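You operate a simulated robot arm through the tools that you are given. There is no shell and no other tool. Be economical: measure what you need, move in short steps, check, and stop when the job is done.

Carry out the task below with a simulated robot arm. There is one attempt and no reset: what you move stays moved.

TASK
Fetch the red wheel and set it on the top of the dark cabinet. Fetch the teal box from the top of the side table and set it on the shelf of the side table. Push the bottom drawer of the card cabinet shut. Pull the top drawer of the card cabinet open. The order is free.

It is judged by the outcome, as a careful person would: the job done as asked, and still so three seconds after it is handed in. It fails if anything else is knocked over, pushed out of place, dropped, spilled or broken.

THE ROBOT
A 7-joint arm with a two-finger parallel gripper on a trunk, on a base that drives. Base frame: it is fixed to the floor where the robot stands at the start and does not move with it; the origin is under the middle of the robot, x ahead of it, y to its left, z up; the surface under the hand at the start is at about z = 950. Readings come in mm, rad, newtons and seconds.
Its first joint turns from -2.897 to 2.897 rad. Places, roughly: bottom drawer of the card cabinet [200, -3600, 500]; red wheel (6x6x4 cm) [600, -100, 1000]; shelf of the side table [200, -2400, 300]; teal box [0, -2250, 750]; top drawer of the card cabinet [300, -3800, 800]; top of the dark cabinet [-2100, 1800, 900]. Payload 3.43 kg.
Tool frame: the origin (TCP) lies between the finger pads and is the grasp point; the fingertips stand 30 mm ahead of it; z points along the fingers, y is the line along which they close. The gripper opens to 94 mm. The fingers are 28 mm wide and 10 mm thick; the gripper's body (50 by 96 mm) begins 55 mm behind the TCP.
Orientation is told as [roll, pitch, yaw] about the base's x, y, z axes, in that order, counted from this pose: with the fingers straight down and closing along the base's y, the tool's x points along the base's -x, its y along +y and its z along -z.

THE INTERFACE
- The arm moves only by the tool play_rows. Its argument "increments" is a list of rows, each a list of 6 numbers: the shift along the tool's x, y, z in m, then the turn, a rotation vector about the tool's x, y, z in rad. In form: [[x, y, z, wx, wy, wz], ...]. A call has 1 to 10 rows; each row is the pose to reach, as a shift and turn from the pose commanded when the call began, along the tool's axes at that moment. "claw" is the opening in per cent of the stroke, from 0 (shut) to 100 (fully open), set as the call begins (left out, the last holds). Rows are played at 5 a second. More than 50 mm and 0.15 rad between two rows, or a gripper value outside its range, and nothing of the call is played. Where a pose cannot be reached the arm comes as near as it can. A force on the tool above 40 N (or 10 N above the force at the start of the call, whichever is more), or a blocked arm, ends the call early, and 0.2 s more pass. Each finger travels about 45 mm/s and halts on what it meets, pressing with about 27 N; the grip force reading is that of the motor and also rises with nothing between the fingers. The clock runs only during rows and for 0.2 s after the last one: add rows that repeat a pose to give the fingers time. It gives the time, the measured TCP pose, the force on the tool (base axes), the opening and the grip force at its end, in the units of the frame above (readings bear some noise), with the torque about the TCP (base axes, N m) and any sound that the robot's microphone picked up.
- Cameras (640 x 400 px; columns grow to the right, rows downward): "scene" is now at [33.4, 204.7, 1400.5]; the picture's right is [-0.40, -0.92, 0.00], its down [-0.34, 0.15, -0.93] and it looks along [0.85, -0.37, -0.37] (base axes); focal length 264 px, centre (320, 200). "wrist" rides on the gripper at [76, 14, -103] in the tool frame; the picture's right is [-0.18, 0.98, 0.00], its down [-0.75, -0.14, -0.64] and it looks along [-0.63, -0.12, 0.77] (tool axes); focal length 243 px, centre (320, 200). There is no depth. A picture from a camera that has moved, and an enlarged one, comes with that camera's place and axes in the base frame and with its lens. The place of the scene camera against the robot may be out by one fixed shift of up to 25 mm in any direction.
- capture(camera): a new picture of that camera. It takes no simulated time.
- roll_base(legs): drives the robot by 1 to 6 legs, each [ahead, turn to the left] in mm and rad, along the robot's own axes; the way and the turn of a leg run together, so that a leg with both is an arc; at most 1500 mm and 3.142 rad a leg. The arm and the cameras ride along, it lands a little off, and it stops where it bumps. It gives what a move gives.
- aim_head(pan, tilt): turns the head with the scene camera to pan (to the left, within 2.094 rad either way) and tilt (down, from -0.506 to 1.204), counted from straight ahead of the robot. It gives what a move gives.
- zoom(camera, box): a new picture of the part [left, top, right, bottom] of that camera's present view, enlarged. It takes no simulated time.
- job_done(): hands the job in; it is judged then, once.

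Go step by step. Nothing tells you exact positions but the pictures and the camera data: compare them with the known pose of the tool, close in by small moves and look again before you grip or let go. The budget is 165 turns and 128 pictures, counting those below and the enlarged ones. Unless the task says otherwise, let go and move clear before handing in, and close with one line.

The tools are called after ">>>" as name(argument=value, ...) on one line, values as JSON. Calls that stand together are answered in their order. play_rows: Moves the arm, as the interface text tells. Its arguments: {"type":"object","properties":{"increments":{"type":"array"},"claw":{"type":"number"}},"required":["increments"]} The other tools are called the same way: roll_base (legs) drives the base; aim_head (pan, tilt) turns the head that bears the scene camera; capture (camera) takes a picture; zoom (camera, box) takes an enlarged picture of a part of a camera's view; job_done () hands the job in.

At the start:

```text
t: 0.0
position: [593.3, 6.9, 1215.5]
orientation: [0.0, 0.0, 0.0]
wrist_force: [0.0, 0.0, 0.1]
wrist_torque: [0.02, -0.02, -0.04]
grip_width: 94.0
gripper_force: 0.1
robot x, y, heading: [-0.6, 21.0, -0.0]
head pan, tilt: [-0.408, 0.384]
```

scene: 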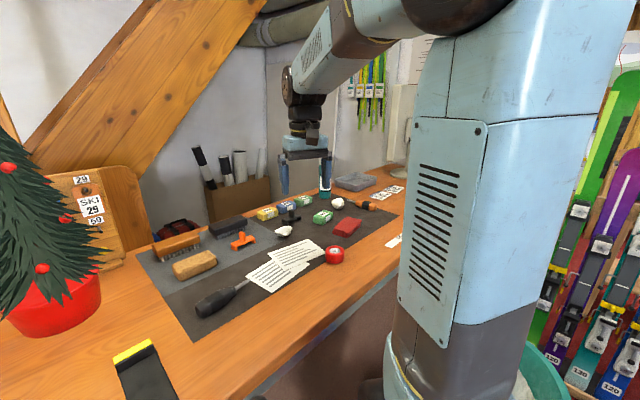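
wrist: 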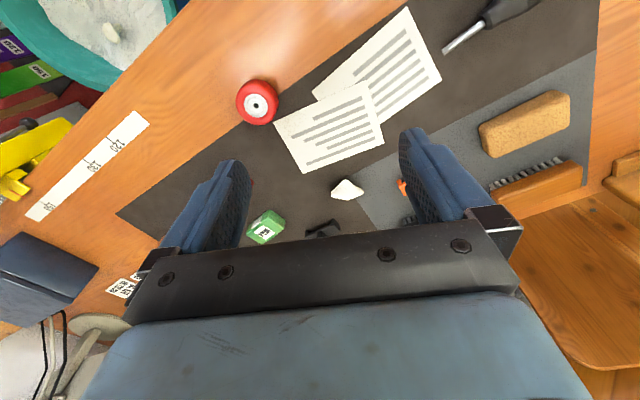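

The red wheel lies on the bench at about (609, -83), with its top near z = 990. I'll move the hand over it, part of the way down, and look again.

>>> play_rows(increments=[[-0.005, -0.03, 0.03, 0, 0, 0], [-0.01, -0.06, 0.06, 0, 0, 0], [-0.016, -0.09, 0.09, 0, 0, 0], [-0.016, -0.09, 0.115, 0, 0, 0], [-0.016, -0.09, 0.115, 0, 0, 0]], claw=100)

>>> capture(camera="wrist")

>>> capture(camera="scene")

```text
t: 1.2
position: [609.6, -82.9, 1100.6]
orientation: [-0.001, -0.002, 0.0]
wrist_force: [0.2, 0.3, 1.2]
wrist_torque: [0.0, 0.0, 0.0]
grip_width: 94.0
gripper_force: 0.2
robot x, y, heading: [-0.2, 17.2, 0.001]
head pan, tilt: [-0.408, 0.384]
```

```text
125 pictures are left
camera wrist: at [533.2, -68.0, 1202.5], right [0.18, 0.98, 0.0], down [0.75, -0.14, 0.64], along [0.63, -0.12, -0.77], focal length 243 px, centre (320, 200)
```

wrist: 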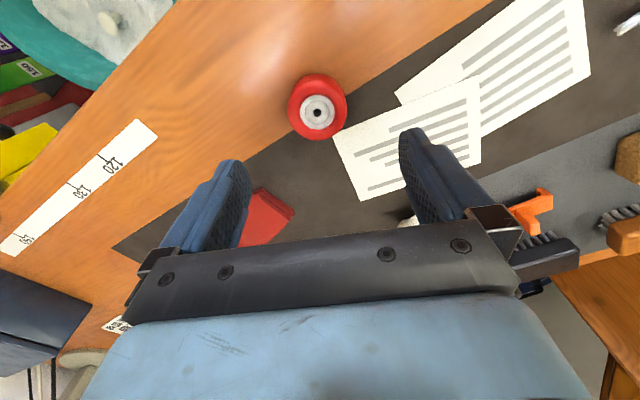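

```text
124 pictures are left
camera scene: at [33.4, 204.7, 1400.5], right [-0.4, -0.92, 0.0], down [-0.34, 0.15, -0.93], along [0.85, -0.37, -0.37], focal length 264 px, centre (320, 200)
```

scene: 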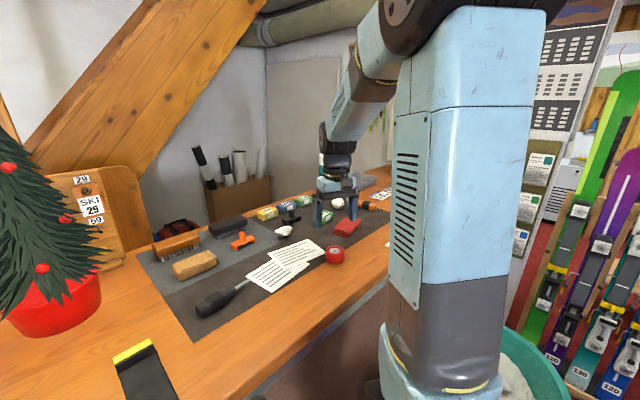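

The second view agrees: the wheel is at (609, -84) and nothing stands where the fingers go. I'll lower to TCP z of about 988, which puts the tips near 958, and grip.

>>> play_rows(increments=[[0, -0.001, 0.04, 0, 0, 0], [0, -0.001, 0.075, 0, 0, 0], [0, -0.001, 0.1, 0, 0, 0], [0, -0.001, 0.112, 0, 0, 0], [0, -0.001, 0.112, 0, 0, 0]])

>>> capture(camera="wrist")

```text
t: 2.4
position: [608.6, -84.3, 989.2]
orientation: [-0.001, -0.001, 0.001]
wrist_force: [-0.1, 0.4, 0.2]
wrist_torque: [0.0, 0.01, 0.0]
grip_width: 94.0
gripper_force: 0.1
robot x, y, heading: [-6.4, 20.3, 0.004]
head pan, tilt: [-0.408, 0.384]
```

```text
123 pictures are left
camera wrist: at [533.0, -69.1, 1090.2], right [0.18, 0.98, 0.0], down [0.75, -0.14, 0.64], along [0.63, -0.12, -0.77], focal length 243 px, centre (320, 200)
```

wrist: 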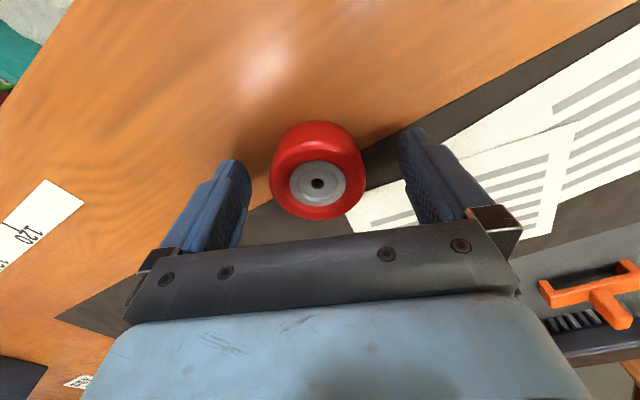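

The wheel is centred between the fingers, so I'll drop 3 mm more and close.

>>> play_rows(increments=[[0.002, 0, 0.003, 0, 0, 0], [0.002, 0, 0.003, 0, 0, 0], [0.002, 0, 0.003, 0, 0, 0], [0.002, 0, 0.003, 0, 0, 0], [0.002, 0, 0.003, 0, 0, 0], [0.002, 0, 0.003, 0, 0, 0]], claw=0)

```text
t: 3.8
position: [607.8, -84.0, 987.0]
orientation: [0.0, -0.002, 0.001]
wrist_force: [2.4, -2.2, 21.3]
wrist_torque: [0.23, -0.21, -0.07]
grip_width: 53.8
gripper_force: 26.8
robot x, y, heading: [-0.3, 18.5, -0.002]
head pan, tilt: [-0.408, 0.384]
```

The wheel is gripped at 54 mm. I'll lift it and look.

>>> play_rows(increments=[[0, 0, -0.03, 0, 0, 0], [0, 0, -0.07, 0, 0, 0], [0, 0, -0.11, 0, 0, 0], [0, 0, -0.15, 0, 0, 0], [0, 0, -0.19, 0, 0, 0], [0.0, 0, -0.23, 0, 0, 0], [0.0, 0, -0.23, 0, 0, 0]])

>>> capture(camera="wrist")

>>> aim_head(pan=1.8, tilt=0.2)

>>> capture(camera="scene")

>>> aim_head(pan=-1.8, tilt=0.3)

>>> capture(camera="scene")

```text
t: 5.4
position: [608.5, -83.6, 1216.7]
orientation: [0.001, 0.001, -0.002]
wrist_force: [0.7, 0.1, -0.3]
wrist_torque: [-0.01, 0.03, -0.02]
grip_width: 0.1
gripper_force: 26.9
robot x, y, heading: [-1.6, 20.6, -0.001]
head pan, tilt: [-0.408, 0.384]
```

```text
122 pictures are left
camera wrist: at [531.6, -69.6, 1318.1], right [0.18, 0.98, 0.0], down [0.75, -0.14, 0.64], along [0.63, -0.12, -0.77], focal length 243 px, centre (320, 200)
```

wrist: 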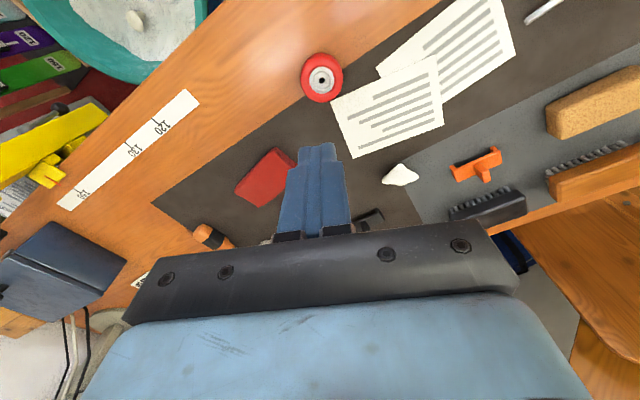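

```text
t: 7.5
position: [608.3, -84.3, 1216.0]
orientation: [0.0, 0.0, 0.0]
wrist_force: [-0.2, -0.5, 1.0]
wrist_torque: [-0.01, 0.0, -0.02]
grip_width: 0.0
gripper_force: 26.9
robot x, y, heading: [0.7, 21.6, -0.001]
head pan, tilt: [1.799, 0.201]
```

```text
121 pictures are left
camera scene: at [-72.9, 332.3, 1417.6], right [0.97, 0.23, 0.0], down [0.04, -0.19, -0.98], along [-0.22, 0.95, -0.2], focal length 264 px, centre (320, 200)
```

scene: 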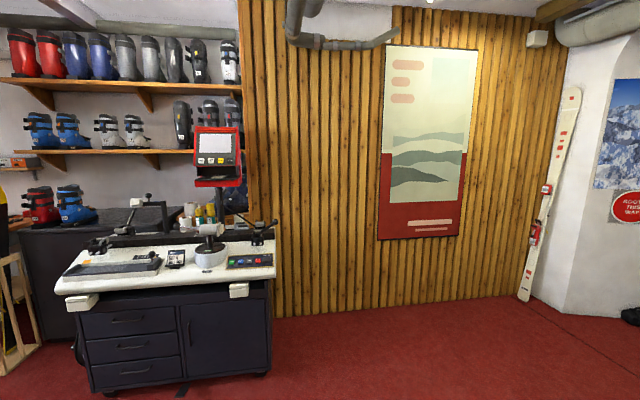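

```text
t: 10.5
position: [608.2, -84.9, 1215.7]
orientation: [0.0, 0.0, 0.001]
wrist_force: [0.5, -0.8, 0.8]
wrist_torque: [0.0, 0.01, 0.02]
grip_width: 0.2
gripper_force: 27.1
robot x, y, heading: [-4.5, 21.3, -0.002]
head pan, tilt: [-1.799, 0.3]
```

```text
120 pictures are left
camera scene: at [-72.9, 150.6, 1408.3], right [-0.97, 0.23, 0.0], down [0.07, 0.29, -0.96], along [-0.22, -0.93, -0.3], focal length 264 px, centre (320, 200)
```

scene: 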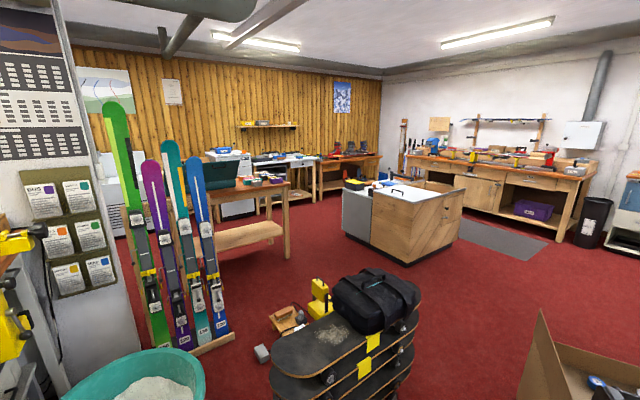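

The fingers slipped off the rounded upper edge, so the wheel is still on the bench at about (611, -84) with its hub near z = 981. I'll reopen and go in lower.

>>> play_rows(increments=[[-0.002, 0.0, 0.0, 0, 0, 0], [-0.003, 0, 0.03, 0, 0, 0], [-0.003, 0, 0.07, 0, 0, 0], [-0.003, 0, 0.11, 0, 0, 0], [-0.003, 0, 0.15, 0, 0, 0], [-0.003, 0, 0.19, 0, 0, 0], [-0.003, 0, 0.225, 0, 0, 0], [-0.003, 0, 0.235, 0, 0, 0], [-0.003, 0, 0.241, 0, 0, 0], [-0.003, 0, 0.241, 0, 0, 0]], claw=100)

>>> capture(camera="wrist")

```text
t: 12.5
position: [610.4, -84.7, 979.7]
orientation: [0.0, -0.005, 0.0]
wrist_force: [-8.1, 0.8, 11.2]
wrist_torque: [0.56, 0.36, 0.35]
grip_width: 94.0
gripper_force: 0.0
robot x, y, heading: [-5.2, 21.1, -0.007]
head pan, tilt: [-1.799, 0.3]
stopped in row 10: the force on the tool passed its limit at 54 N (the readings are from after the stop); the commanded pose is now the measured one
```

```text
119 pictures are left
camera wrist: at [534.3, -69.0, 1081.4], right [0.18, 0.98, 0.0], down [0.75, -0.14, 0.65], along [0.63, -0.12, -0.76], focal length 243 px, centre (320, 200)
```

wrist: 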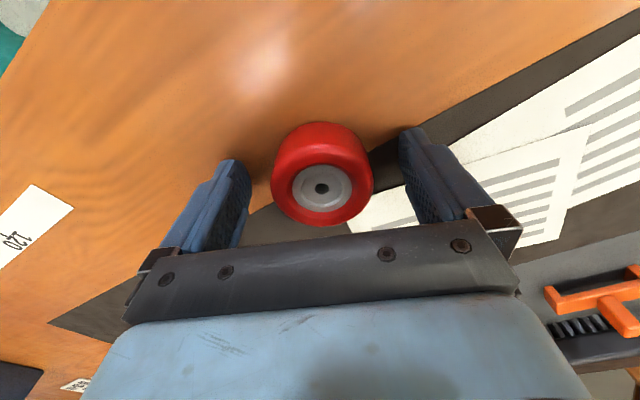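

The tips touched the bench at TCP z = 980, so the surface is at 950. I'll rise a millimetre and close here.

>>> play_rows(increments=[[-0.001, 0.0005, -0.0015, 0, 0, 0], [-0.001, 0.0005, -0.0015, 0, 0, 0], [-0.001, 0.0005, -0.0015, 0, 0, 0], [-0.001, 0.0005, -0.0015, 0, 0, 0], [-0.001, 0.0005, -0.0015, 0, 0, 0], [-0.001, 0.0005, -0.0015, 0, 0, 0]], claw=0)

>>> capture(camera="wrist")

```text
t: 13.9
position: [613.1, -82.5, 981.2]
orientation: [-0.002, -0.004, 0.002]
wrist_force: [-0.8, -0.2, 0.3]
wrist_torque: [0.0, 0.01, -0.02]
grip_width: 54.2
gripper_force: 26.3
robot x, y, heading: [-5.5, 22.2, 0.002]
head pan, tilt: [-1.799, 0.3]
```

```text
118 pictures are left
camera wrist: at [536.2, -68.6, 1082.2], right [0.18, 0.98, 0.0], down [0.75, -0.14, 0.65], along [0.63, -0.12, -0.76], focal length 243 px, centre (320, 200)
```

wrist: 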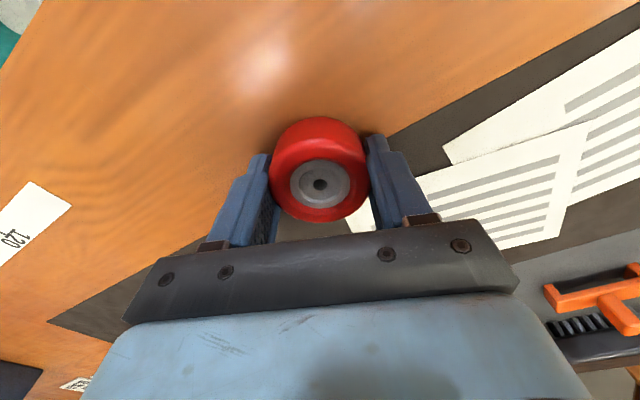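

This time there is no vertical load on the closed fingers, so I'll lift gently and watch the grip width.

>>> play_rows(increments=[[0, 0, -0.008, 0, 0, 0], [0, 0, -0.016, 0, 0, 0], [0, 0, -0.025, 0, 0, 0], [0, 0, -0.035, 0, 0, 0], [0, 0, -0.045, 0, 0, 0]])

>>> capture(camera="wrist")

```text
t: 15.1
position: [613.0, -83.5, 1025.0]
orientation: [0.001, -0.003, -0.001]
wrist_force: [-0.1, 0.0, -0.3]
wrist_torque: [0.01, 0.01, -0.01]
grip_width: 54.1
gripper_force: 26.9
robot x, y, heading: [-6.3, 23.0, 0.001]
head pan, tilt: [-1.799, 0.3]
```

```text
117 pictures are left
camera wrist: at [536.3, -68.5, 1126.7], right [0.18, 0.98, 0.0], down [0.75, -0.14, 0.65], along [0.63, -0.12, -0.76], focal length 243 px, centre (320, 200)
```

wrist: 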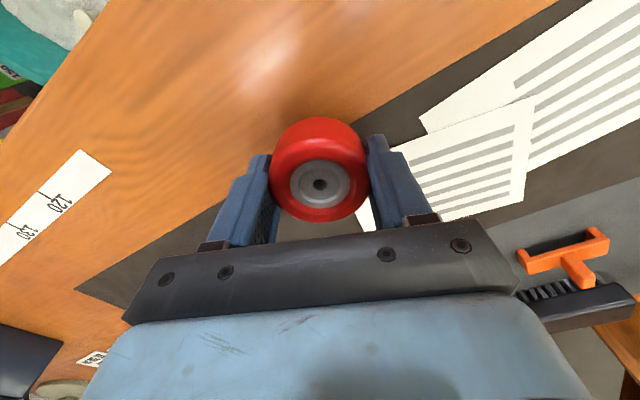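

The wheel holds. I'll lift to a travel height and look towards the dark cabinet.

>>> play_rows(increments=[[0, 0, -0.04, 0, 0, 0], [0, 0, -0.08, 0, 0, 0], [0, 0, -0.12, 0, 0, 0], [0, 0, -0.16, 0, 0, 0], [0, 0, -0.19, 0, 0, 0]])

>>> aim_head(pan=2.09, tilt=0.4)

>>> capture(camera="scene")

>>> zoom(camera="scene", box=[0, 50, 400, 300])

```text
t: 16.3
position: [611.2, -82.5, 1217.5]
orientation: [0.001, -0.004, -0.001]
wrist_force: [-0.1, -0.1, -0.2]
wrist_torque: [-0.03, 0.01, 0.01]
grip_width: 54.2
gripper_force: 26.8
robot x, y, heading: [-0.3, 21.6, 0.003]
head pan, tilt: [-1.799, 0.3]
```

```text
t: 19.5
position: [612.6, -81.8, 1215.9]
orientation: [0.0, -0.005, -0.001]
wrist_force: [0.7, 0.0, -0.6]
wrist_torque: [-0.01, 0.01, 0.01]
grip_width: 54.1
gripper_force: 26.7
robot x, y, heading: [-2.6, 20.5, 0.0]
head pan, tilt: [2.089, 0.4]
```

```text
116 pictures are left
camera scene: at [-97.7, 322.0, 1399.1], right [0.87, 0.5, 0.0], down [0.19, -0.34, -0.92], along [-0.46, 0.8, -0.39], focal length 264 px, centre (320, 200)
```

scene: 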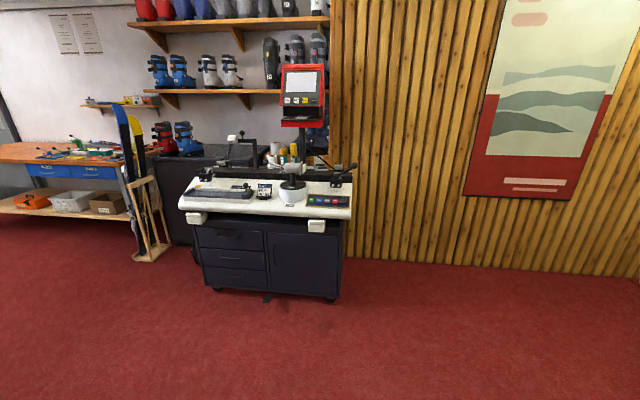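

```text
1.60 times, centred on (200, 175) of scene
camera zoom: at [-97.7, 322.0, 1399.1], right [0.87, 0.5, 0.0], down [0.19, -0.34, -0.92], along [-0.46, 0.8, -0.39], focal length 423 px, centre (512, 240)
```

zoom: 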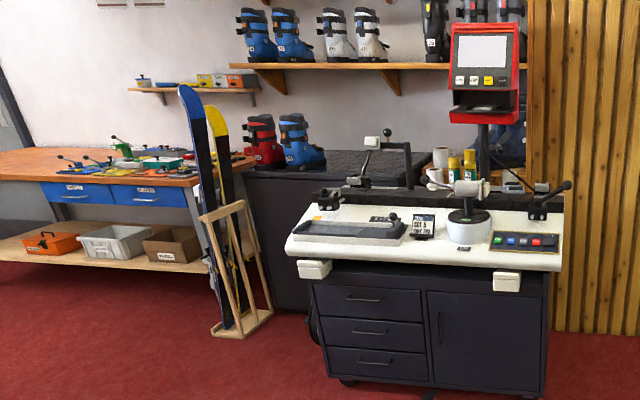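

The dark cabinet stands behind the mounting bench and is best reached through the gap on its left, between the ski stand and the bench. I'll draw the arm in, back off from the bench, turn and drive there.

>>> play_rows(increments=[[0.04, 0.03, 0, 0, 0, 0], [0.08, 0.06, 0, 0, 0, 0], [0.12, 0.09, 0, 0, 0, 0], [0.12, 0.09, 0, 0, 0, 0]])

>>> roll_base(legs=[[-250, 0], [0, 2.823], [1339, 0]])

>>> aim_head(pan=-0.8, tilt=0.45)

>>> capture(camera="scene")

```text
t: 20.5
position: [490.6, 6.3, 1216.3]
orientation: [0.001, -0.007, -0.003]
wrist_force: [0.2, -0.6, 0.6]
wrist_torque: [-0.04, 0.0, -0.01]
grip_width: 54.4
gripper_force: 27.2
robot x, y, heading: [-5.2, 20.2, -0.002]
head pan, tilt: [2.089, 0.4]
```

```text
t: 26.1
position: [-113.5, 495.1, 1216.3]
orientation: [-0.001, -0.005, 1.313]
wrist_force: [0.6, 1.0, -0.6]
wrist_torque: [-0.03, 0.01, -0.01]
grip_width: 54.3
gripper_force: 27.0
robot x, y, heading: [-187.5, 0.9, 1.343]
head pan, tilt: [2.089, 0.4]
stopped in leg 2: the robot was blocked; the commanded pose is now the measured one
```

```text
t: 28.6
position: [-114.5, 496.4, 1216.7]
orientation: [0.0, -0.006, 1.316]
wrist_force: [-0.1, -0.2, 0.1]
wrist_torque: [0.01, -0.01, 0.02]
grip_width: 54.0
gripper_force: 26.9
robot x, y, heading: [-189.3, 0.1, 1.346]
head pan, tilt: [-0.799, 0.45]
```

```text
114 pictures are left
camera scene: at [-341.8, 29.1, 1394.4], right [0.52, -0.85, 0.0], down [-0.37, -0.23, -0.9], along [0.77, 0.47, -0.44], focal length 264 px, centre (320, 200)
```

scene: 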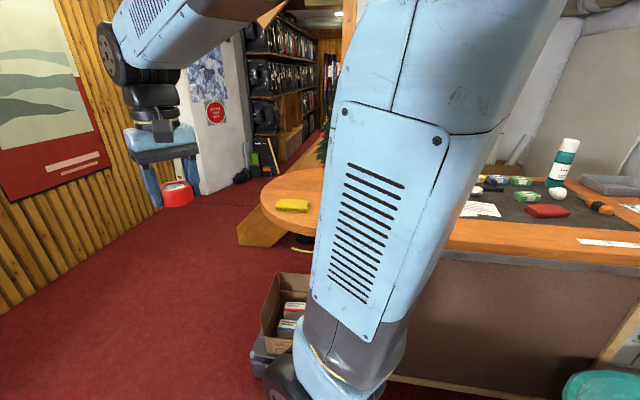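

The turn was blocked partway by something close to the base. I'll look around low down to find it.

>>> aim_head(pan=-1.6, tilt=1.0)

>>> capture(camera="scene")

>>> aim_head(pan=1.6, tilt=1.0)

>>> capture(camera="scene")

>>> aim_head(pan=0, tilt=1.0)

>>> capture(camera="scene")

```text
t: 29.8
position: [-114.1, 495.4, 1217.0]
orientation: [-0.001, -0.006, 1.316]
wrist_force: [-0.9, -0.4, -0.9]
wrist_torque: [-0.04, 0.01, -0.03]
grip_width: 54.2
gripper_force: 27.1
robot x, y, heading: [-189.0, 2.0, 1.347]
head pan, tilt: [-1.6, 1.0]
```

```text
113 pictures are left
camera scene: at [-352.7, -36.3, 1348.9], right [-0.25, -0.97, 0.0], down [-0.81, 0.21, -0.54], along [0.52, -0.14, -0.84], focal length 264 px, centre (320, 200)
```

scene: 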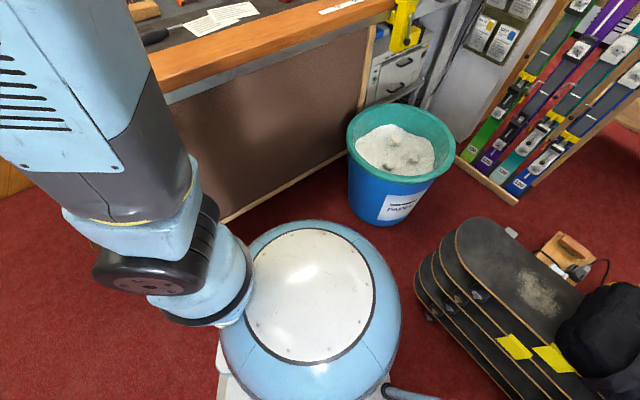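

```text
t: 32.5
position: [-113.3, 495.8, 1216.5]
orientation: [-0.001, -0.006, 1.316]
wrist_force: [-0.5, 0.0, -0.5]
wrist_torque: [0.0, -0.02, -0.01]
grip_width: 54.4
gripper_force: 27.0
robot x, y, heading: [-190.6, -2.2, 1.347]
head pan, tilt: [1.6, 1.0]
```

```text
112 pictures are left
camera scene: at [-488.6, -5.5, 1348.8], right [0.19, 0.98, 0.0], down [0.83, -0.16, -0.54], along [-0.53, 0.1, -0.84], focal length 264 px, centre (320, 200)
```

scene: 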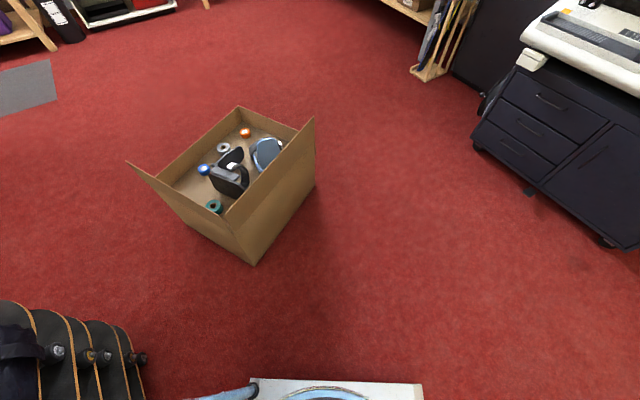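

```text
t: 34.2
position: [-114.6, 495.0, 1216.7]
orientation: [0.0, -0.004, 1.316]
wrist_force: [-0.9, 0.4, -0.6]
wrist_torque: [0.0, 0.05, -0.03]
grip_width: 53.9
gripper_force: 26.8
robot x, y, heading: [-189.7, 0.2, 1.347]
head pan, tilt: [0.0, 1.0]
```

```text
111 pictures are left
camera scene: at [-404.8, 49.0, 1348.8], right [0.98, -0.22, 0.0], down [-0.19, -0.82, -0.54], along [0.12, 0.53, -0.84], focal length 264 px, centre (320, 200)
```

scene: 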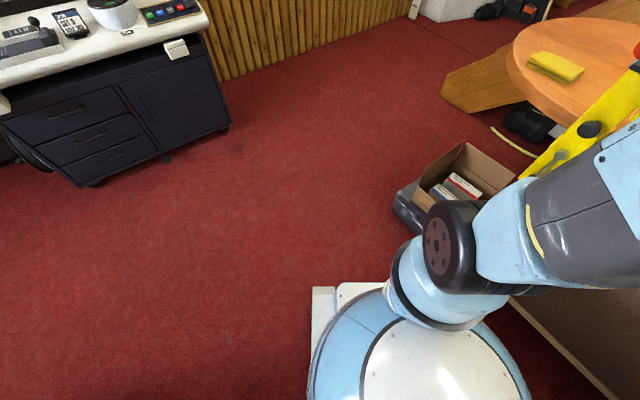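

Nothing obvious touches the front or sides, but a blue tube shows behind the base. I'll look at the rear on both sides.

>>> aim_head(pan=2.09, tilt=1.2)

>>> capture(camera="scene")

>>> aim_head(pan=-2.09, tilt=1.1)

>>> capture(camera="scene")

```text
t: 36.2
position: [-114.2, 496.4, 1217.0]
orientation: [0.0, -0.005, 1.316]
wrist_force: [-0.2, 0.2, -0.5]
wrist_torque: [0.01, -0.02, 0.0]
grip_width: 54.1
gripper_force: 27.2
robot x, y, heading: [-191.9, -2.8, 1.349]
head pan, tilt: [2.089, 1.201]
```

```text
110 pictures are left
camera scene: at [-473.7, -35.2, 1336.2], right [-0.29, 0.96, 0.0], down [0.89, 0.27, -0.36], along [-0.35, -0.11, -0.93], focal length 264 px, centre (320, 200)
```

scene: 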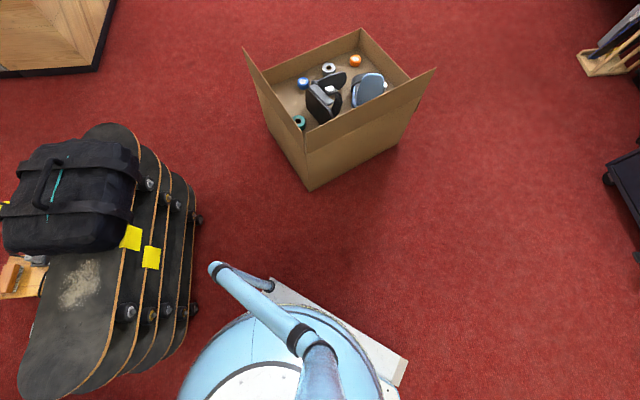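

```text
t: 39.6
position: [-114.3, 496.9, 1215.5]
orientation: [0.0, -0.006, 1.318]
wrist_force: [-0.1, 0.7, -0.6]
wrist_torque: [0.0, -0.02, 0.0]
grip_width: 54.1
gripper_force: 26.6
robot x, y, heading: [-187.0, -1.4, 1.354]
head pan, tilt: [-2.089, 1.1]
```

```text
109 pictures are left
camera scene: at [-373.6, -61.5, 1342.2], right [-0.68, -0.74, 0.0], down [-0.66, 0.6, -0.45], along [0.33, -0.31, -0.89], focal length 264 px, centre (320, 200)
```

scene: 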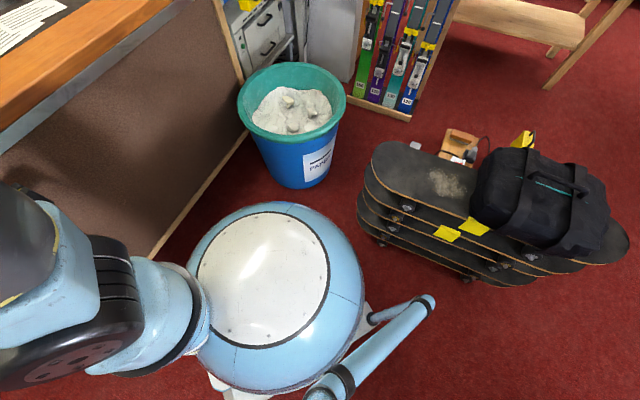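

The base itself looks clear, but a yellow device on the bench edge sits close to the arm on the right. I'll look at it directly.

>>> aim_head(pan=-0.35, tilt=0.75)

>>> capture(camera="scene")

>>> capture(camera="wrist")

```text
t: 41.3
position: [-113.9, 496.0, 1216.4]
orientation: [-0.001, -0.007, 1.316]
wrist_force: [-0.4, -0.2, -0.1]
wrist_torque: [0.0, -0.03, 0.02]
grip_width: 54.1
gripper_force: 27.1
robot x, y, heading: [-188.9, 0.3, 1.345]
head pan, tilt: [-0.351, 0.75]
```

```text
108 pictures are left
camera scene: at [-375.2, 50.7, 1367.9], right [0.84, -0.54, 0.0], down [-0.37, -0.57, -0.73], along [0.4, 0.61, -0.68], focal length 264 px, centre (320, 200)
```

scene: 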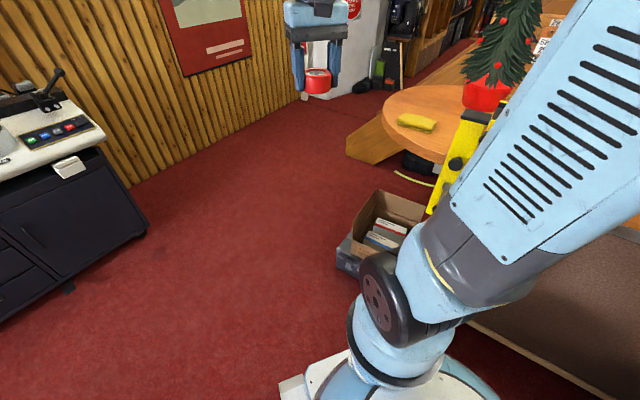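

```text
107 pictures are left
camera wrist: at [-147.9, 425.7, 1317.9], right [-0.9, 0.43, 0.0], down [0.33, 0.69, 0.65], along [0.27, 0.58, -0.76], focal length 243 px, centre (320, 200)
```

wrist: 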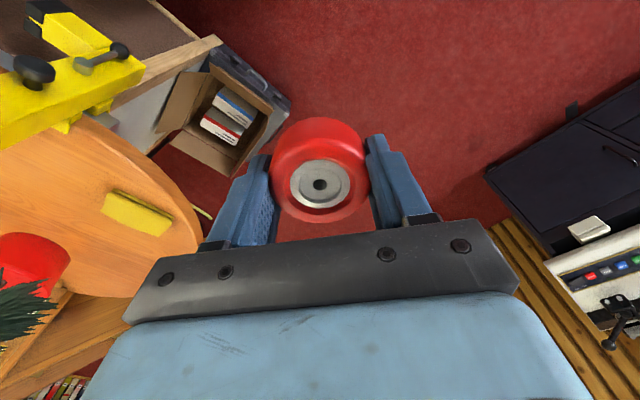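

The likely culprit is the yellow ski vise sticking out of the bench edge on the left. I'll undo the turn, back well away from the bench at a slight angle, and then turn in the open.

>>> roll_base(legs=[[0, -1.696], [-500, 0]])

>>> aim_head(pan=0.5, tilt=0.5)

>>> capture(camera="scene")

```text
t: 44.9
position: [297.1, 120.0, 1217.8]
orientation: [-0.003, -0.005, 0.134]
wrist_force: [-1.1, 1.7, 0.2]
wrist_torque: [-0.04, 0.0, 0.0]
grip_width: 54.3
gripper_force: 27.4
robot x, y, heading: [-204.4, 63.0, 0.155]
head pan, tilt: [-0.351, 0.75]
stopped in leg 1: the robot was blocked; the commanded pose is now the measured one
```

```text
t: 46.0
position: [297.1, 119.9, 1217.4]
orientation: [-0.001, -0.005, 0.134]
wrist_force: [0.0, 0.6, -0.7]
wrist_torque: [0.01, 0.0, -0.02]
grip_width: 54.0
gripper_force: 27.3
robot x, y, heading: [-203.6, 65.6, 0.16]
head pan, tilt: [0.499, 0.499]
```

```text
106 pictures are left
camera scene: at [-216.8, 329.6, 1389.9], right [0.61, -0.79, 0.0], down [-0.38, -0.29, -0.88], along [0.69, 0.54, -0.48], focal length 264 px, centre (320, 200)
```

scene: 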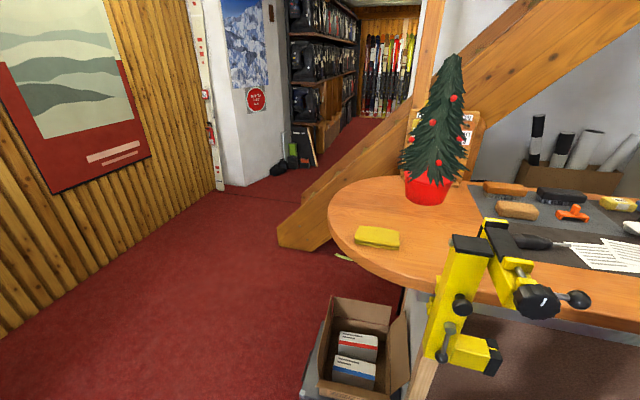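

It was blocked again at heading 0.16. I need to see what is around the robot's lower front and rear now.

>>> aim_head(pan=0.0, tilt=1.2)

>>> capture(camera="scene")

>>> aim_head(pan=-1.4, tilt=0.9)

>>> capture(camera="scene")

>>> aim_head(pan=2.09, tilt=1.0)

>>> capture(camera="scene")

```text
t: 47.1
position: [296.2, 119.9, 1217.7]
orientation: [-0.002, -0.006, 0.134]
wrist_force: [0.0, 0.4, -0.4]
wrist_torque: [0.02, -0.02, -0.02]
grip_width: 54.3
gripper_force: 27.0
robot x, y, heading: [-203.9, 67.1, 0.161]
head pan, tilt: [0.0, 1.201]
```

```text
105 pictures are left
camera scene: at [-233.5, 282.9, 1336.3], right [0.16, -0.99, 0.0], down [-0.92, -0.15, -0.36], along [0.36, 0.06, -0.93], focal length 264 px, centre (320, 200)
```

scene: 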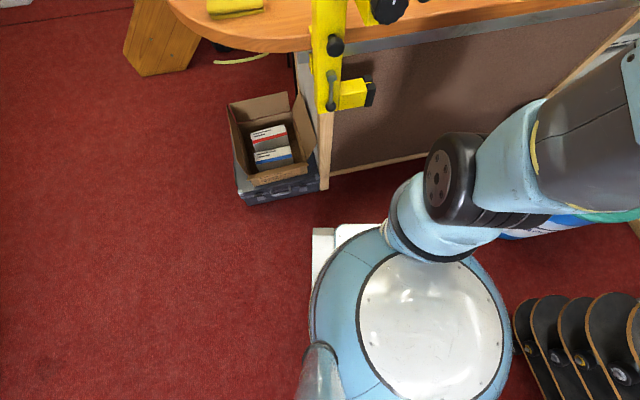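

```text
t: 48.6
position: [299.2, 119.3, 1216.8]
orientation: [-0.002, -0.005, 0.135]
wrist_force: [0.7, 0.4, -0.6]
wrist_torque: [0.04, 0.03, 0.02]
grip_width: 54.2
gripper_force: 26.9
robot x, y, heading: [-205.4, 64.3, 0.16]
head pan, tilt: [-1.4, 0.901]
```

```text
104 pictures are left
camera scene: at [-264.2, 202.6, 1356.0], right [-0.95, -0.33, 0.0], down [-0.26, 0.74, -0.62], along [0.2, -0.59, -0.78], focal length 264 px, centre (320, 200)
```

scene: 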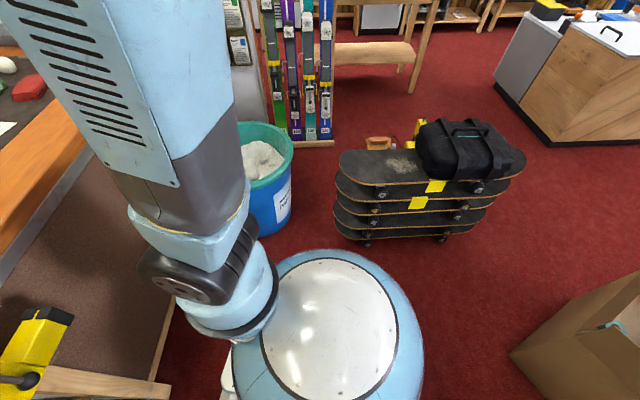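

```text
t: 51.6
position: [297.2, 120.7, 1216.7]
orientation: [-0.001, -0.006, 0.134]
wrist_force: [-0.1, 0.3, -0.6]
wrist_torque: [0.02, 0.01, 0.02]
grip_width: 54.0
gripper_force: 26.3
robot x, y, heading: [-203.2, 62.1, 0.159]
head pan, tilt: [2.089, 1.0]
```

```text
103 pictures are left
camera scene: at [-332.5, 328.2, 1348.8], right [0.78, 0.63, 0.0], down [0.53, -0.66, -0.54], along [-0.34, 0.42, -0.84], focal length 264 px, centre (320, 200)
```

scene: 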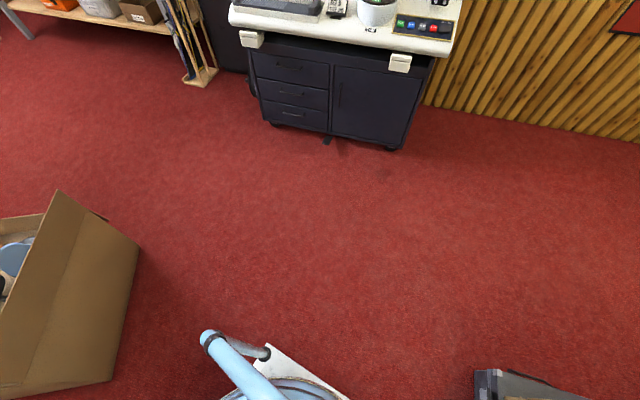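

Nothing appears to be touching the robot on any side, so the stop may come from the swing itself. I'll back straight off a bit and then test the turn in smaller legs.

>>> roll_base(legs=[[-300, 0], [0, 0.3]])

```text
t: 54.7
position: [-38.5, 216.6, 1215.3]
orientation: [-0.002, -0.005, 0.433]
wrist_force: [0.0, 0.6, 0.4]
wrist_torque: [-0.02, -0.01, 0.0]
grip_width: 53.9
gripper_force: 27.0
robot x, y, heading: [-493.4, 2.2, 0.457]
head pan, tilt: [2.089, 1.0]
```

That worked. I'll keep turning left in moderate legs.

>>> roll_base(legs=[[0, 0.6], [0, 0.6], [0, 0.6], [0, 0.55]])

```text
t: 58.9
position: [-526.0, 509.7, 1219.0]
orientation: [-0.001, -0.006, 1.626]
wrist_force: [0.3, -0.6, 0.4]
wrist_torque: [0.02, 0.03, -0.03]
grip_width: 54.3
gripper_force: 26.7
robot x, y, heading: [-430.6, 8.0, 1.685]
head pan, tilt: [2.089, 1.0]
stopped in leg 2: the robot was blocked; the commanded pose is now the measured one
```

Every stop came after about 1.2 rad of turning, with the same 63 mm sideways drift. So it looks like drift building up within one call rather than a bump. I'll make the turns in shorter, separate calls.

>>> roll_base(legs=[[0, 0.55]])

>>> roll_base(legs=[[0, 0.55]])

>>> aim_head(pan=0, tilt=0.5)

>>> capture(camera="scene")

```text
t: 61.0
position: [-771.0, 383.0, 1218.1]
orientation: [-0.002, -0.003, 2.174]
wrist_force: [-0.3, -0.9, 0.3]
wrist_torque: [0.03, -0.03, -0.05]
grip_width: 54.4
gripper_force: 27.5
robot x, y, heading: [-403.5, 30.2, 2.235]
head pan, tilt: [2.089, 1.0]
```

```text
t: 63.1
position: [-902.0, 143.4, 1218.0]
orientation: [-0.003, -0.006, 2.721]
wrist_force: [-0.8, 0.4, -1.0]
wrist_torque: [0.01, 0.01, -0.01]
grip_width: 54.3
gripper_force: 26.9
robot x, y, heading: [-391.0, 52.7, 2.775]
head pan, tilt: [2.089, 1.0]
```

```text
t: 65.1
position: [-902.1, 142.1, 1219.1]
orientation: [0.0, -0.004, 2.721]
wrist_force: [0.0, 0.2, -0.3]
wrist_torque: [-0.03, 0.02, 0.01]
grip_width: 54.0
gripper_force: 26.8
robot x, y, heading: [-397.1, 54.7, 2.783]
head pan, tilt: [0.0, 0.499]
```

```text
102 pictures are left
camera scene: at [-496.5, -168.4, 1389.9], right [0.35, 0.94, 0.0], down [0.45, -0.17, -0.88], along [-0.82, 0.31, -0.48], focal length 264 px, centre (320, 200)
```

scene: 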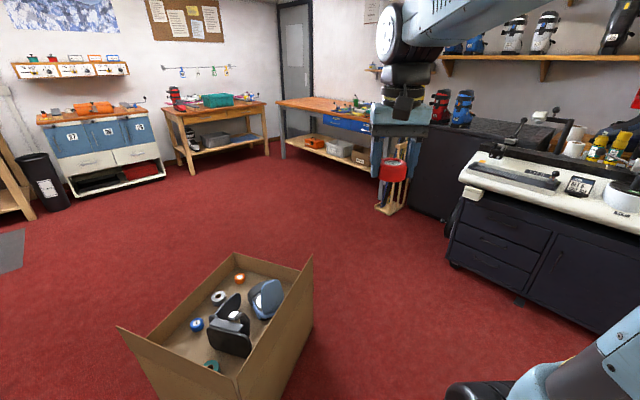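

That confirms it. Next is the drive between the cardboard box and the mounting bench, then I'll check again.

>>> roll_base(legs=[[0, -0.146], [1200, 0]])

>>> aim_head(pan=-0.45, tilt=0.5)

>>> capture(camera="scene")

```text
t: 72.0
position: [-1936.6, 798.0, 1219.3]
orientation: [-0.001, -0.003, 2.577]
wrist_force: [0.2, -0.1, -0.6]
wrist_torque: [0.0, 0.0, 0.01]
grip_width: 54.2
gripper_force: 27.1
robot x, y, heading: [-1444.4, 637.8, 2.635]
head pan, tilt: [0.0, 0.499]
```

```text
t: 72.9
position: [-1937.0, 799.4, 1219.6]
orientation: [-0.002, -0.003, 2.577]
wrist_force: [0.2, -0.6, -0.8]
wrist_torque: [-0.03, -0.01, -0.03]
grip_width: 53.9
gripper_force: 27.0
robot x, y, heading: [-1448.4, 639.0, 2.635]
head pan, tilt: [-0.45, 0.499]
```

```text
101 pictures are left
camera scene: at [-1550.3, 466.4, 1389.9], right [0.82, 0.58, 0.0], down [0.28, -0.39, -0.88], along [-0.51, 0.72, -0.48], focal length 264 px, centre (320, 200)
```

scene: 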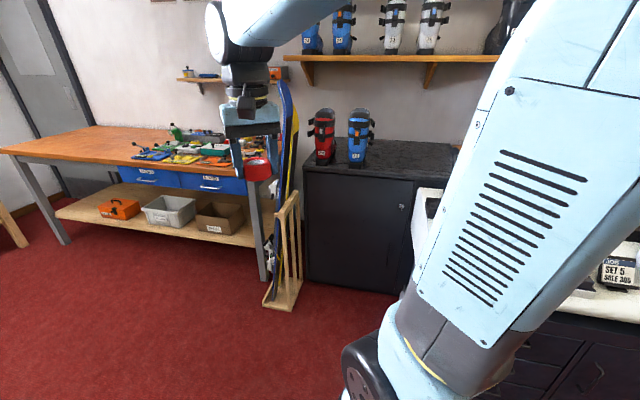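

The cabinet's top is near z = 850 and its middle is empty, with boots on the left. I'll pull up in front of it, left of the mounting bench.

>>> roll_base(legs=[[150, 0], [0, -0.655], [420, 0], [0, -0.06]])

>>> aim_head(pan=-0.3, tilt=0.55)

>>> capture(camera="scene")

>>> capture(camera="wrist")

```text
t: 77.8
position: [-1938.9, 1316.8, 1220.4]
orientation: [-0.003, -0.004, 1.899]
wrist_force: [0.7, 0.0, -0.3]
wrist_torque: [0.0, 0.03, -0.01]
grip_width: 54.0
gripper_force: 26.7
robot x, y, heading: [-1688.5, 872.9, 1.848]
head pan, tilt: [-0.45, 0.499]
stopped in leg 3: the robot was blocked; the commanded pose is now the measured one
```

```text
t: 78.5
position: [-1937.8, 1316.4, 1219.7]
orientation: [-0.001, -0.007, 1.897]
wrist_force: [-0.4, -0.1, -0.3]
wrist_torque: [0.0, 0.02, 0.01]
grip_width: 54.0
gripper_force: 27.3
robot x, y, heading: [-1690.1, 871.9, 1.857]
head pan, tilt: [-0.3, 0.55]
```

```text
100 pictures are left
camera scene: at [-1888.4, 825.3, 1385.3], right [1.0, -0.02, 0.0], down [-0.01, -0.52, -0.85], along [0.02, 0.85, -0.52], focal length 264 px, centre (320, 200)
```

scene: 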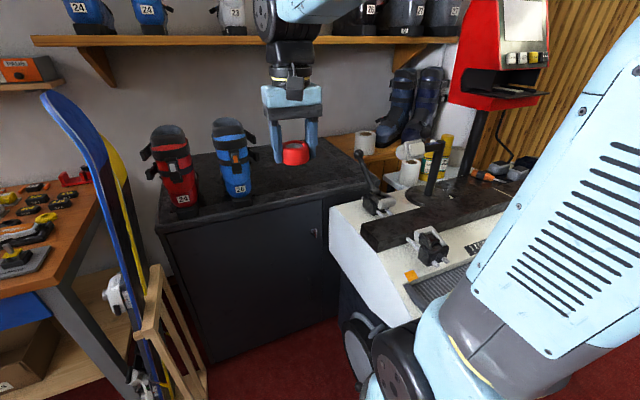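

```text
99 pictures are left
camera wrist: at [-1927.1, 1240.4, 1321.8], right [-0.99, -0.14, 0.0], down [-0.11, 0.76, 0.65], along [-0.09, 0.64, -0.76], focal length 243 px, centre (320, 200)
```

wrist: 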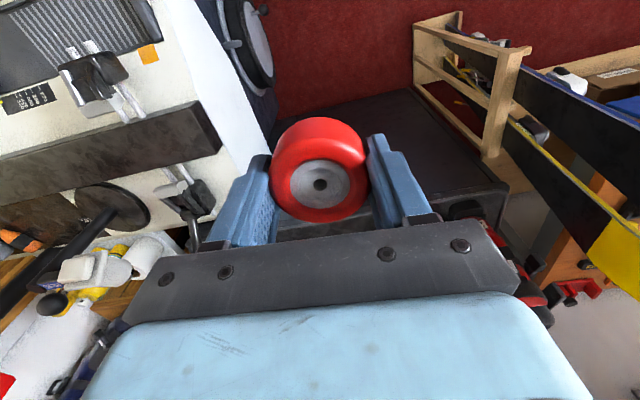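

This looks like a real bump: the robot's front right has met the mounting bench, whose left edge reaches further than I had judged. I'll back off, shift left and come in again.

>>> roll_base(legs=[[-240, 0], [0, 0.373], [430, 0]])

>>> aim_head(pan=-0.5, tilt=0.55)

>>> capture(camera="scene")

>>> capture(camera="wrist")

```text
t: 83.8
position: [-2277.3, 1309.5, 1221.6]
orientation: [-0.003, -0.005, 2.267]
wrist_force: [0.2, -0.5, 0.3]
wrist_torque: [0.02, 0.0, -0.01]
grip_width: 54.2
gripper_force: 26.6
robot x, y, heading: [-1887.6, 985.6, 2.221]
head pan, tilt: [-0.3, 0.55]
```

```text
t: 84.5
position: [-2278.9, 1309.5, 1220.6]
orientation: [-0.002, -0.006, 2.266]
wrist_force: [0.1, 0.1, -0.9]
wrist_torque: [-0.01, -0.03, 0.02]
grip_width: 54.2
gripper_force: 27.0
robot x, y, heading: [-1886.0, 983.5, 2.223]
head pan, tilt: [-0.499, 0.55]
```

```text
98 pictures are left
camera scene: at [-2039.9, 868.5, 1385.3], right [0.99, 0.15, 0.0], down [0.08, -0.52, -0.85], along [-0.13, 0.84, -0.52], focal length 264 px, centre (320, 200)
```

scene: 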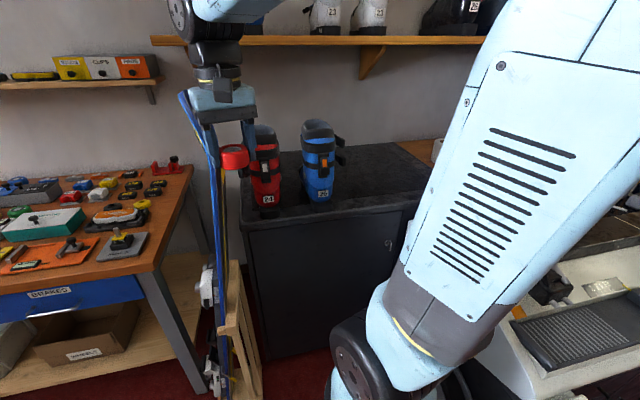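

```text
97 pictures are left
camera wrist: at [-2239.8, 1241.5, 1322.2], right [-0.87, -0.49, 0.0], down [-0.37, 0.67, 0.65], along [-0.32, 0.56, -0.76], focal length 243 px, centre (320, 200)
```

wrist: 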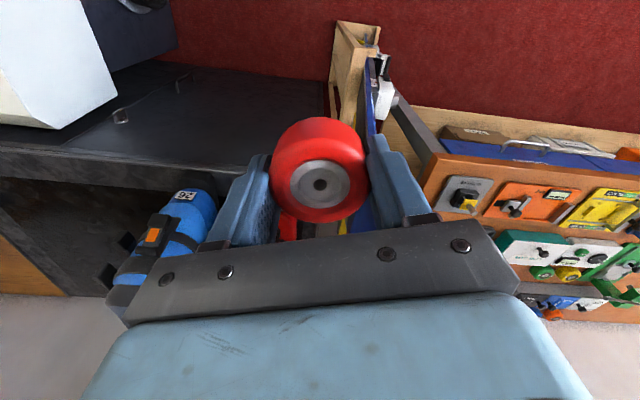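

I'm well placed now. I'll swing the hand right and forward over the empty part of the cabinet top, staying high above the boots.

>>> play_rows(increments=[[-0.016, -0.045, 0, 0, 0, 0.04], [-0.032, -0.09, 0, 0, 0, 0.08], [-0.048, -0.135, 0, 0, 0, 0.12], [-0.064, -0.18, 0, 0, 0, 0.16], [-0.08, -0.225, 0, 0, 0, 0.2], [-0.096, -0.27, 0, 0, 0, 0.24], [-0.112, -0.315, 0, 0, 0, 0.28], [-0.128, -0.36, 0, 0, 0, 0.32], [-0.144, -0.405, 0, 0, 0, 0.36], [-0.16, -0.45, 0, 0, 0, 0.4]])

>>> capture(camera="wrist")

```text
t: 86.7
position: [-2034.9, 1720.9, 1221.3]
orientation: [0.0, -0.004, 1.868]
wrist_force: [0.2, -0.8, 0.5]
wrist_torque: [0.04, -0.04, -0.04]
grip_width: 53.9
gripper_force: 26.8
robot x, y, heading: [-1886.2, 981.5, 2.222]
head pan, tilt: [-0.499, 0.55]
```

```text
96 pictures are left
camera wrist: at [-2026.9, 1644.8, 1322.6], right [-0.99, -0.11, 0.0], down [-0.08, 0.76, 0.65], along [-0.07, 0.64, -0.76], focal length 243 px, centre (320, 200)
```

wrist: 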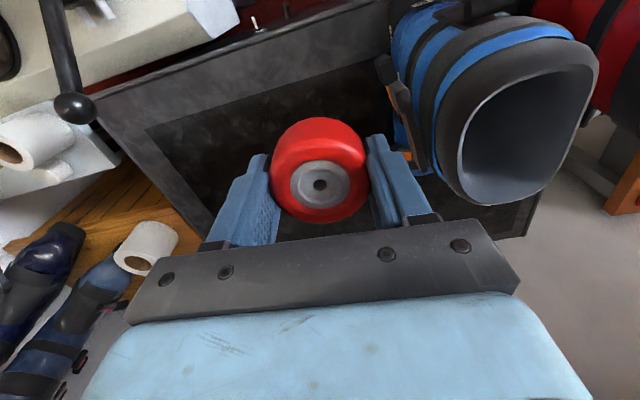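

The view confirms the empty cabinet area. I'll move over the spot and come down most of the way.

>>> play_rows(increments=[[-0.028, -0.033, 0, 0, 0, 0], [-0.056, -0.066, 0, 0, 0, 0], [-0.084, -0.099, 0, 0, 0, 0], [-0.113, -0.132, 0, 0, 0, 0], [-0.113, -0.132, 0.045, 0, 0, 0], [-0.113, -0.132, 0.09, 0, 0, 0], [-0.113, -0.132, 0.135, 0, 0, 0], [-0.113, -0.132, 0.18, 0, 0, 0], [-0.113, -0.132, 0.22, 0, 0, 0], [-0.113, -0.132, 0.24, 0, 0, 0]])

>>> capture(camera="wrist")

>>> capture(camera="scene")

```text
t: 88.9
position: [-1941.5, 1868.3, 981.4]
orientation: [0.0, -0.004, 1.867]
wrist_force: [0.3, -0.4, -0.2]
wrist_torque: [-0.02, -0.01, -0.01]
grip_width: 54.1
gripper_force: 26.6
robot x, y, heading: [-1886.7, 985.9, 2.226]
head pan, tilt: [-0.499, 0.55]
```

```text
95 pictures are left
camera wrist: at [-1933.2, 1791.4, 1083.9], right [-0.99, -0.11, 0.0], down [-0.08, 0.76, 0.65], along [-0.07, 0.64, -0.76], focal length 243 px, centre (320, 200)
```

wrist: 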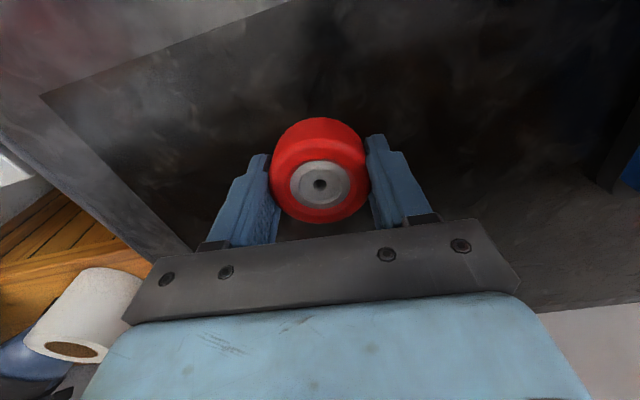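

```text
94 pictures are left
camera scene: at [-2040.0, 868.7, 1385.3], right [0.99, 0.15, 0.0], down [0.08, -0.52, -0.85], along [-0.13, 0.84, -0.52], focal length 264 px, centre (320, 200)
```

scene: 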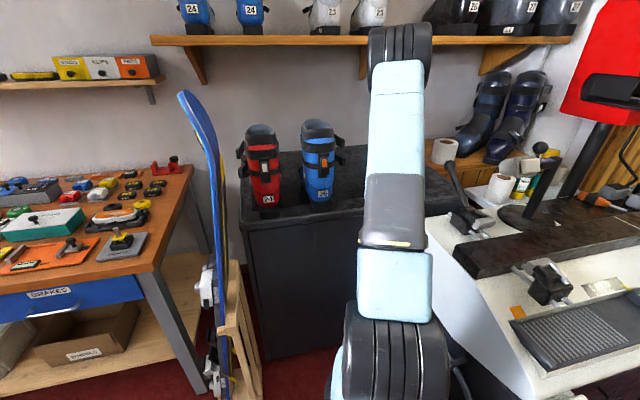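

The spot is clear. I'll descend in shrinking steps until contact.

>>> play_rows(increments=[[0, 0, 0.04, 0, 0, 0], [0, 0, 0.07, 0, 0, 0], [0, 0, 0.08, 0, 0, 0], [0, 0, 0.086, 0, 0, 0], [0, 0, 0.09, 0, 0, 0]])

>>> capture(camera="wrist")

```text
t: 89.8
position: [-1943.2, 1870.1, 910.5]
orientation: [-0.003, -0.013, 1.868]
wrist_force: [0.7, 1.3, 10.4]
wrist_torque: [-0.22, 0.09, 0.0]
grip_width: 54.1
gripper_force: 26.5
robot x, y, heading: [-1885.8, 982.9, 2.219]
head pan, tilt: [-0.499, 0.55]
stopped in row 4: the force on the tool passed its limit at 50 N (the readings are from after the stop); the commanded pose is now the measured one
```

```text
93 pictures are left
camera wrist: at [-1934.1, 1793.3, 1010.9], right [-0.99, -0.11, 0.0], down [-0.08, 0.75, 0.65], along [-0.07, 0.65, -0.76], focal length 243 px, centre (320, 200)
```

wrist: 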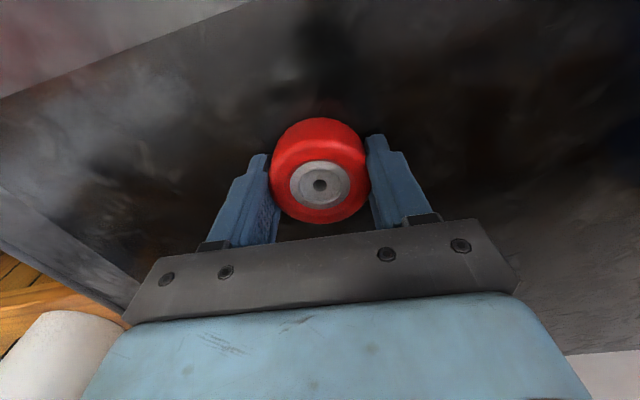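

Contact came at TCP z = 910, so the cabinet top is at about 880 and the wheel is resting on it. I'll release it, opening partway first.

>>> play_rows(increments=[[0, 0, -0.001, 0, 0, 0], [0, 0, -0.001, 0, 0, 0], [0, 0, -0.001, 0, 0, 0], [0, 0, -0.001, 0, 0, 0], [0, 0, -0.001, 0, 0, 0]], claw=90)

>>> play_rows(increments=[[0, 0, -0.02, 0, 0, 0], [0, 0, -0.05, 0, 0, 0], [0, 0, -0.09, 0, 0, 0], [0, 0, -0.13, 0, 0, 0], [0, 0, -0.17, 0, 0, 0], [0, 0, -0.21, 0, 0, 0], [0, 0, -0.25, 0, 0, 0], [0, 0, -0.29, 0, 0, 0], [0, 0, -0.31, 0, 0, 0]])

>>> capture(camera="wrist")

```text
t: 91.0
position: [-1942.9, 1871.9, 909.8]
orientation: [0.002, -0.01, 1.866]
wrist_force: [1.6, -1.5, 7.5]
wrist_torque: [-0.25, 0.26, 0.11]
grip_width: 83.8
gripper_force: 0.0
robot x, y, heading: [-1884.1, 984.4, 2.221]
head pan, tilt: [-0.499, 0.55]
```

```text
t: 93.0
position: [-1942.7, 1867.5, 1220.3]
orientation: [-0.001, -0.009, 1.868]
wrist_force: [0.3, -0.3, 0.0]
wrist_torque: [0.0, -0.03, -0.01]
grip_width: 84.7
gripper_force: 0.0
robot x, y, heading: [-1887.0, 981.4, 2.226]
head pan, tilt: [-0.499, 0.55]
```

```text
92 pictures are left
camera wrist: at [-1934.0, 1790.1, 1321.0], right [-0.99, -0.11, 0.0], down [-0.08, 0.76, 0.65], along [-0.07, 0.65, -0.76], focal length 243 px, centre (320, 200)
```

wrist: 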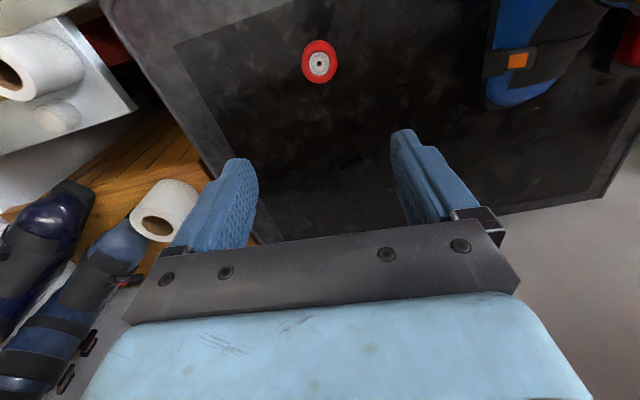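

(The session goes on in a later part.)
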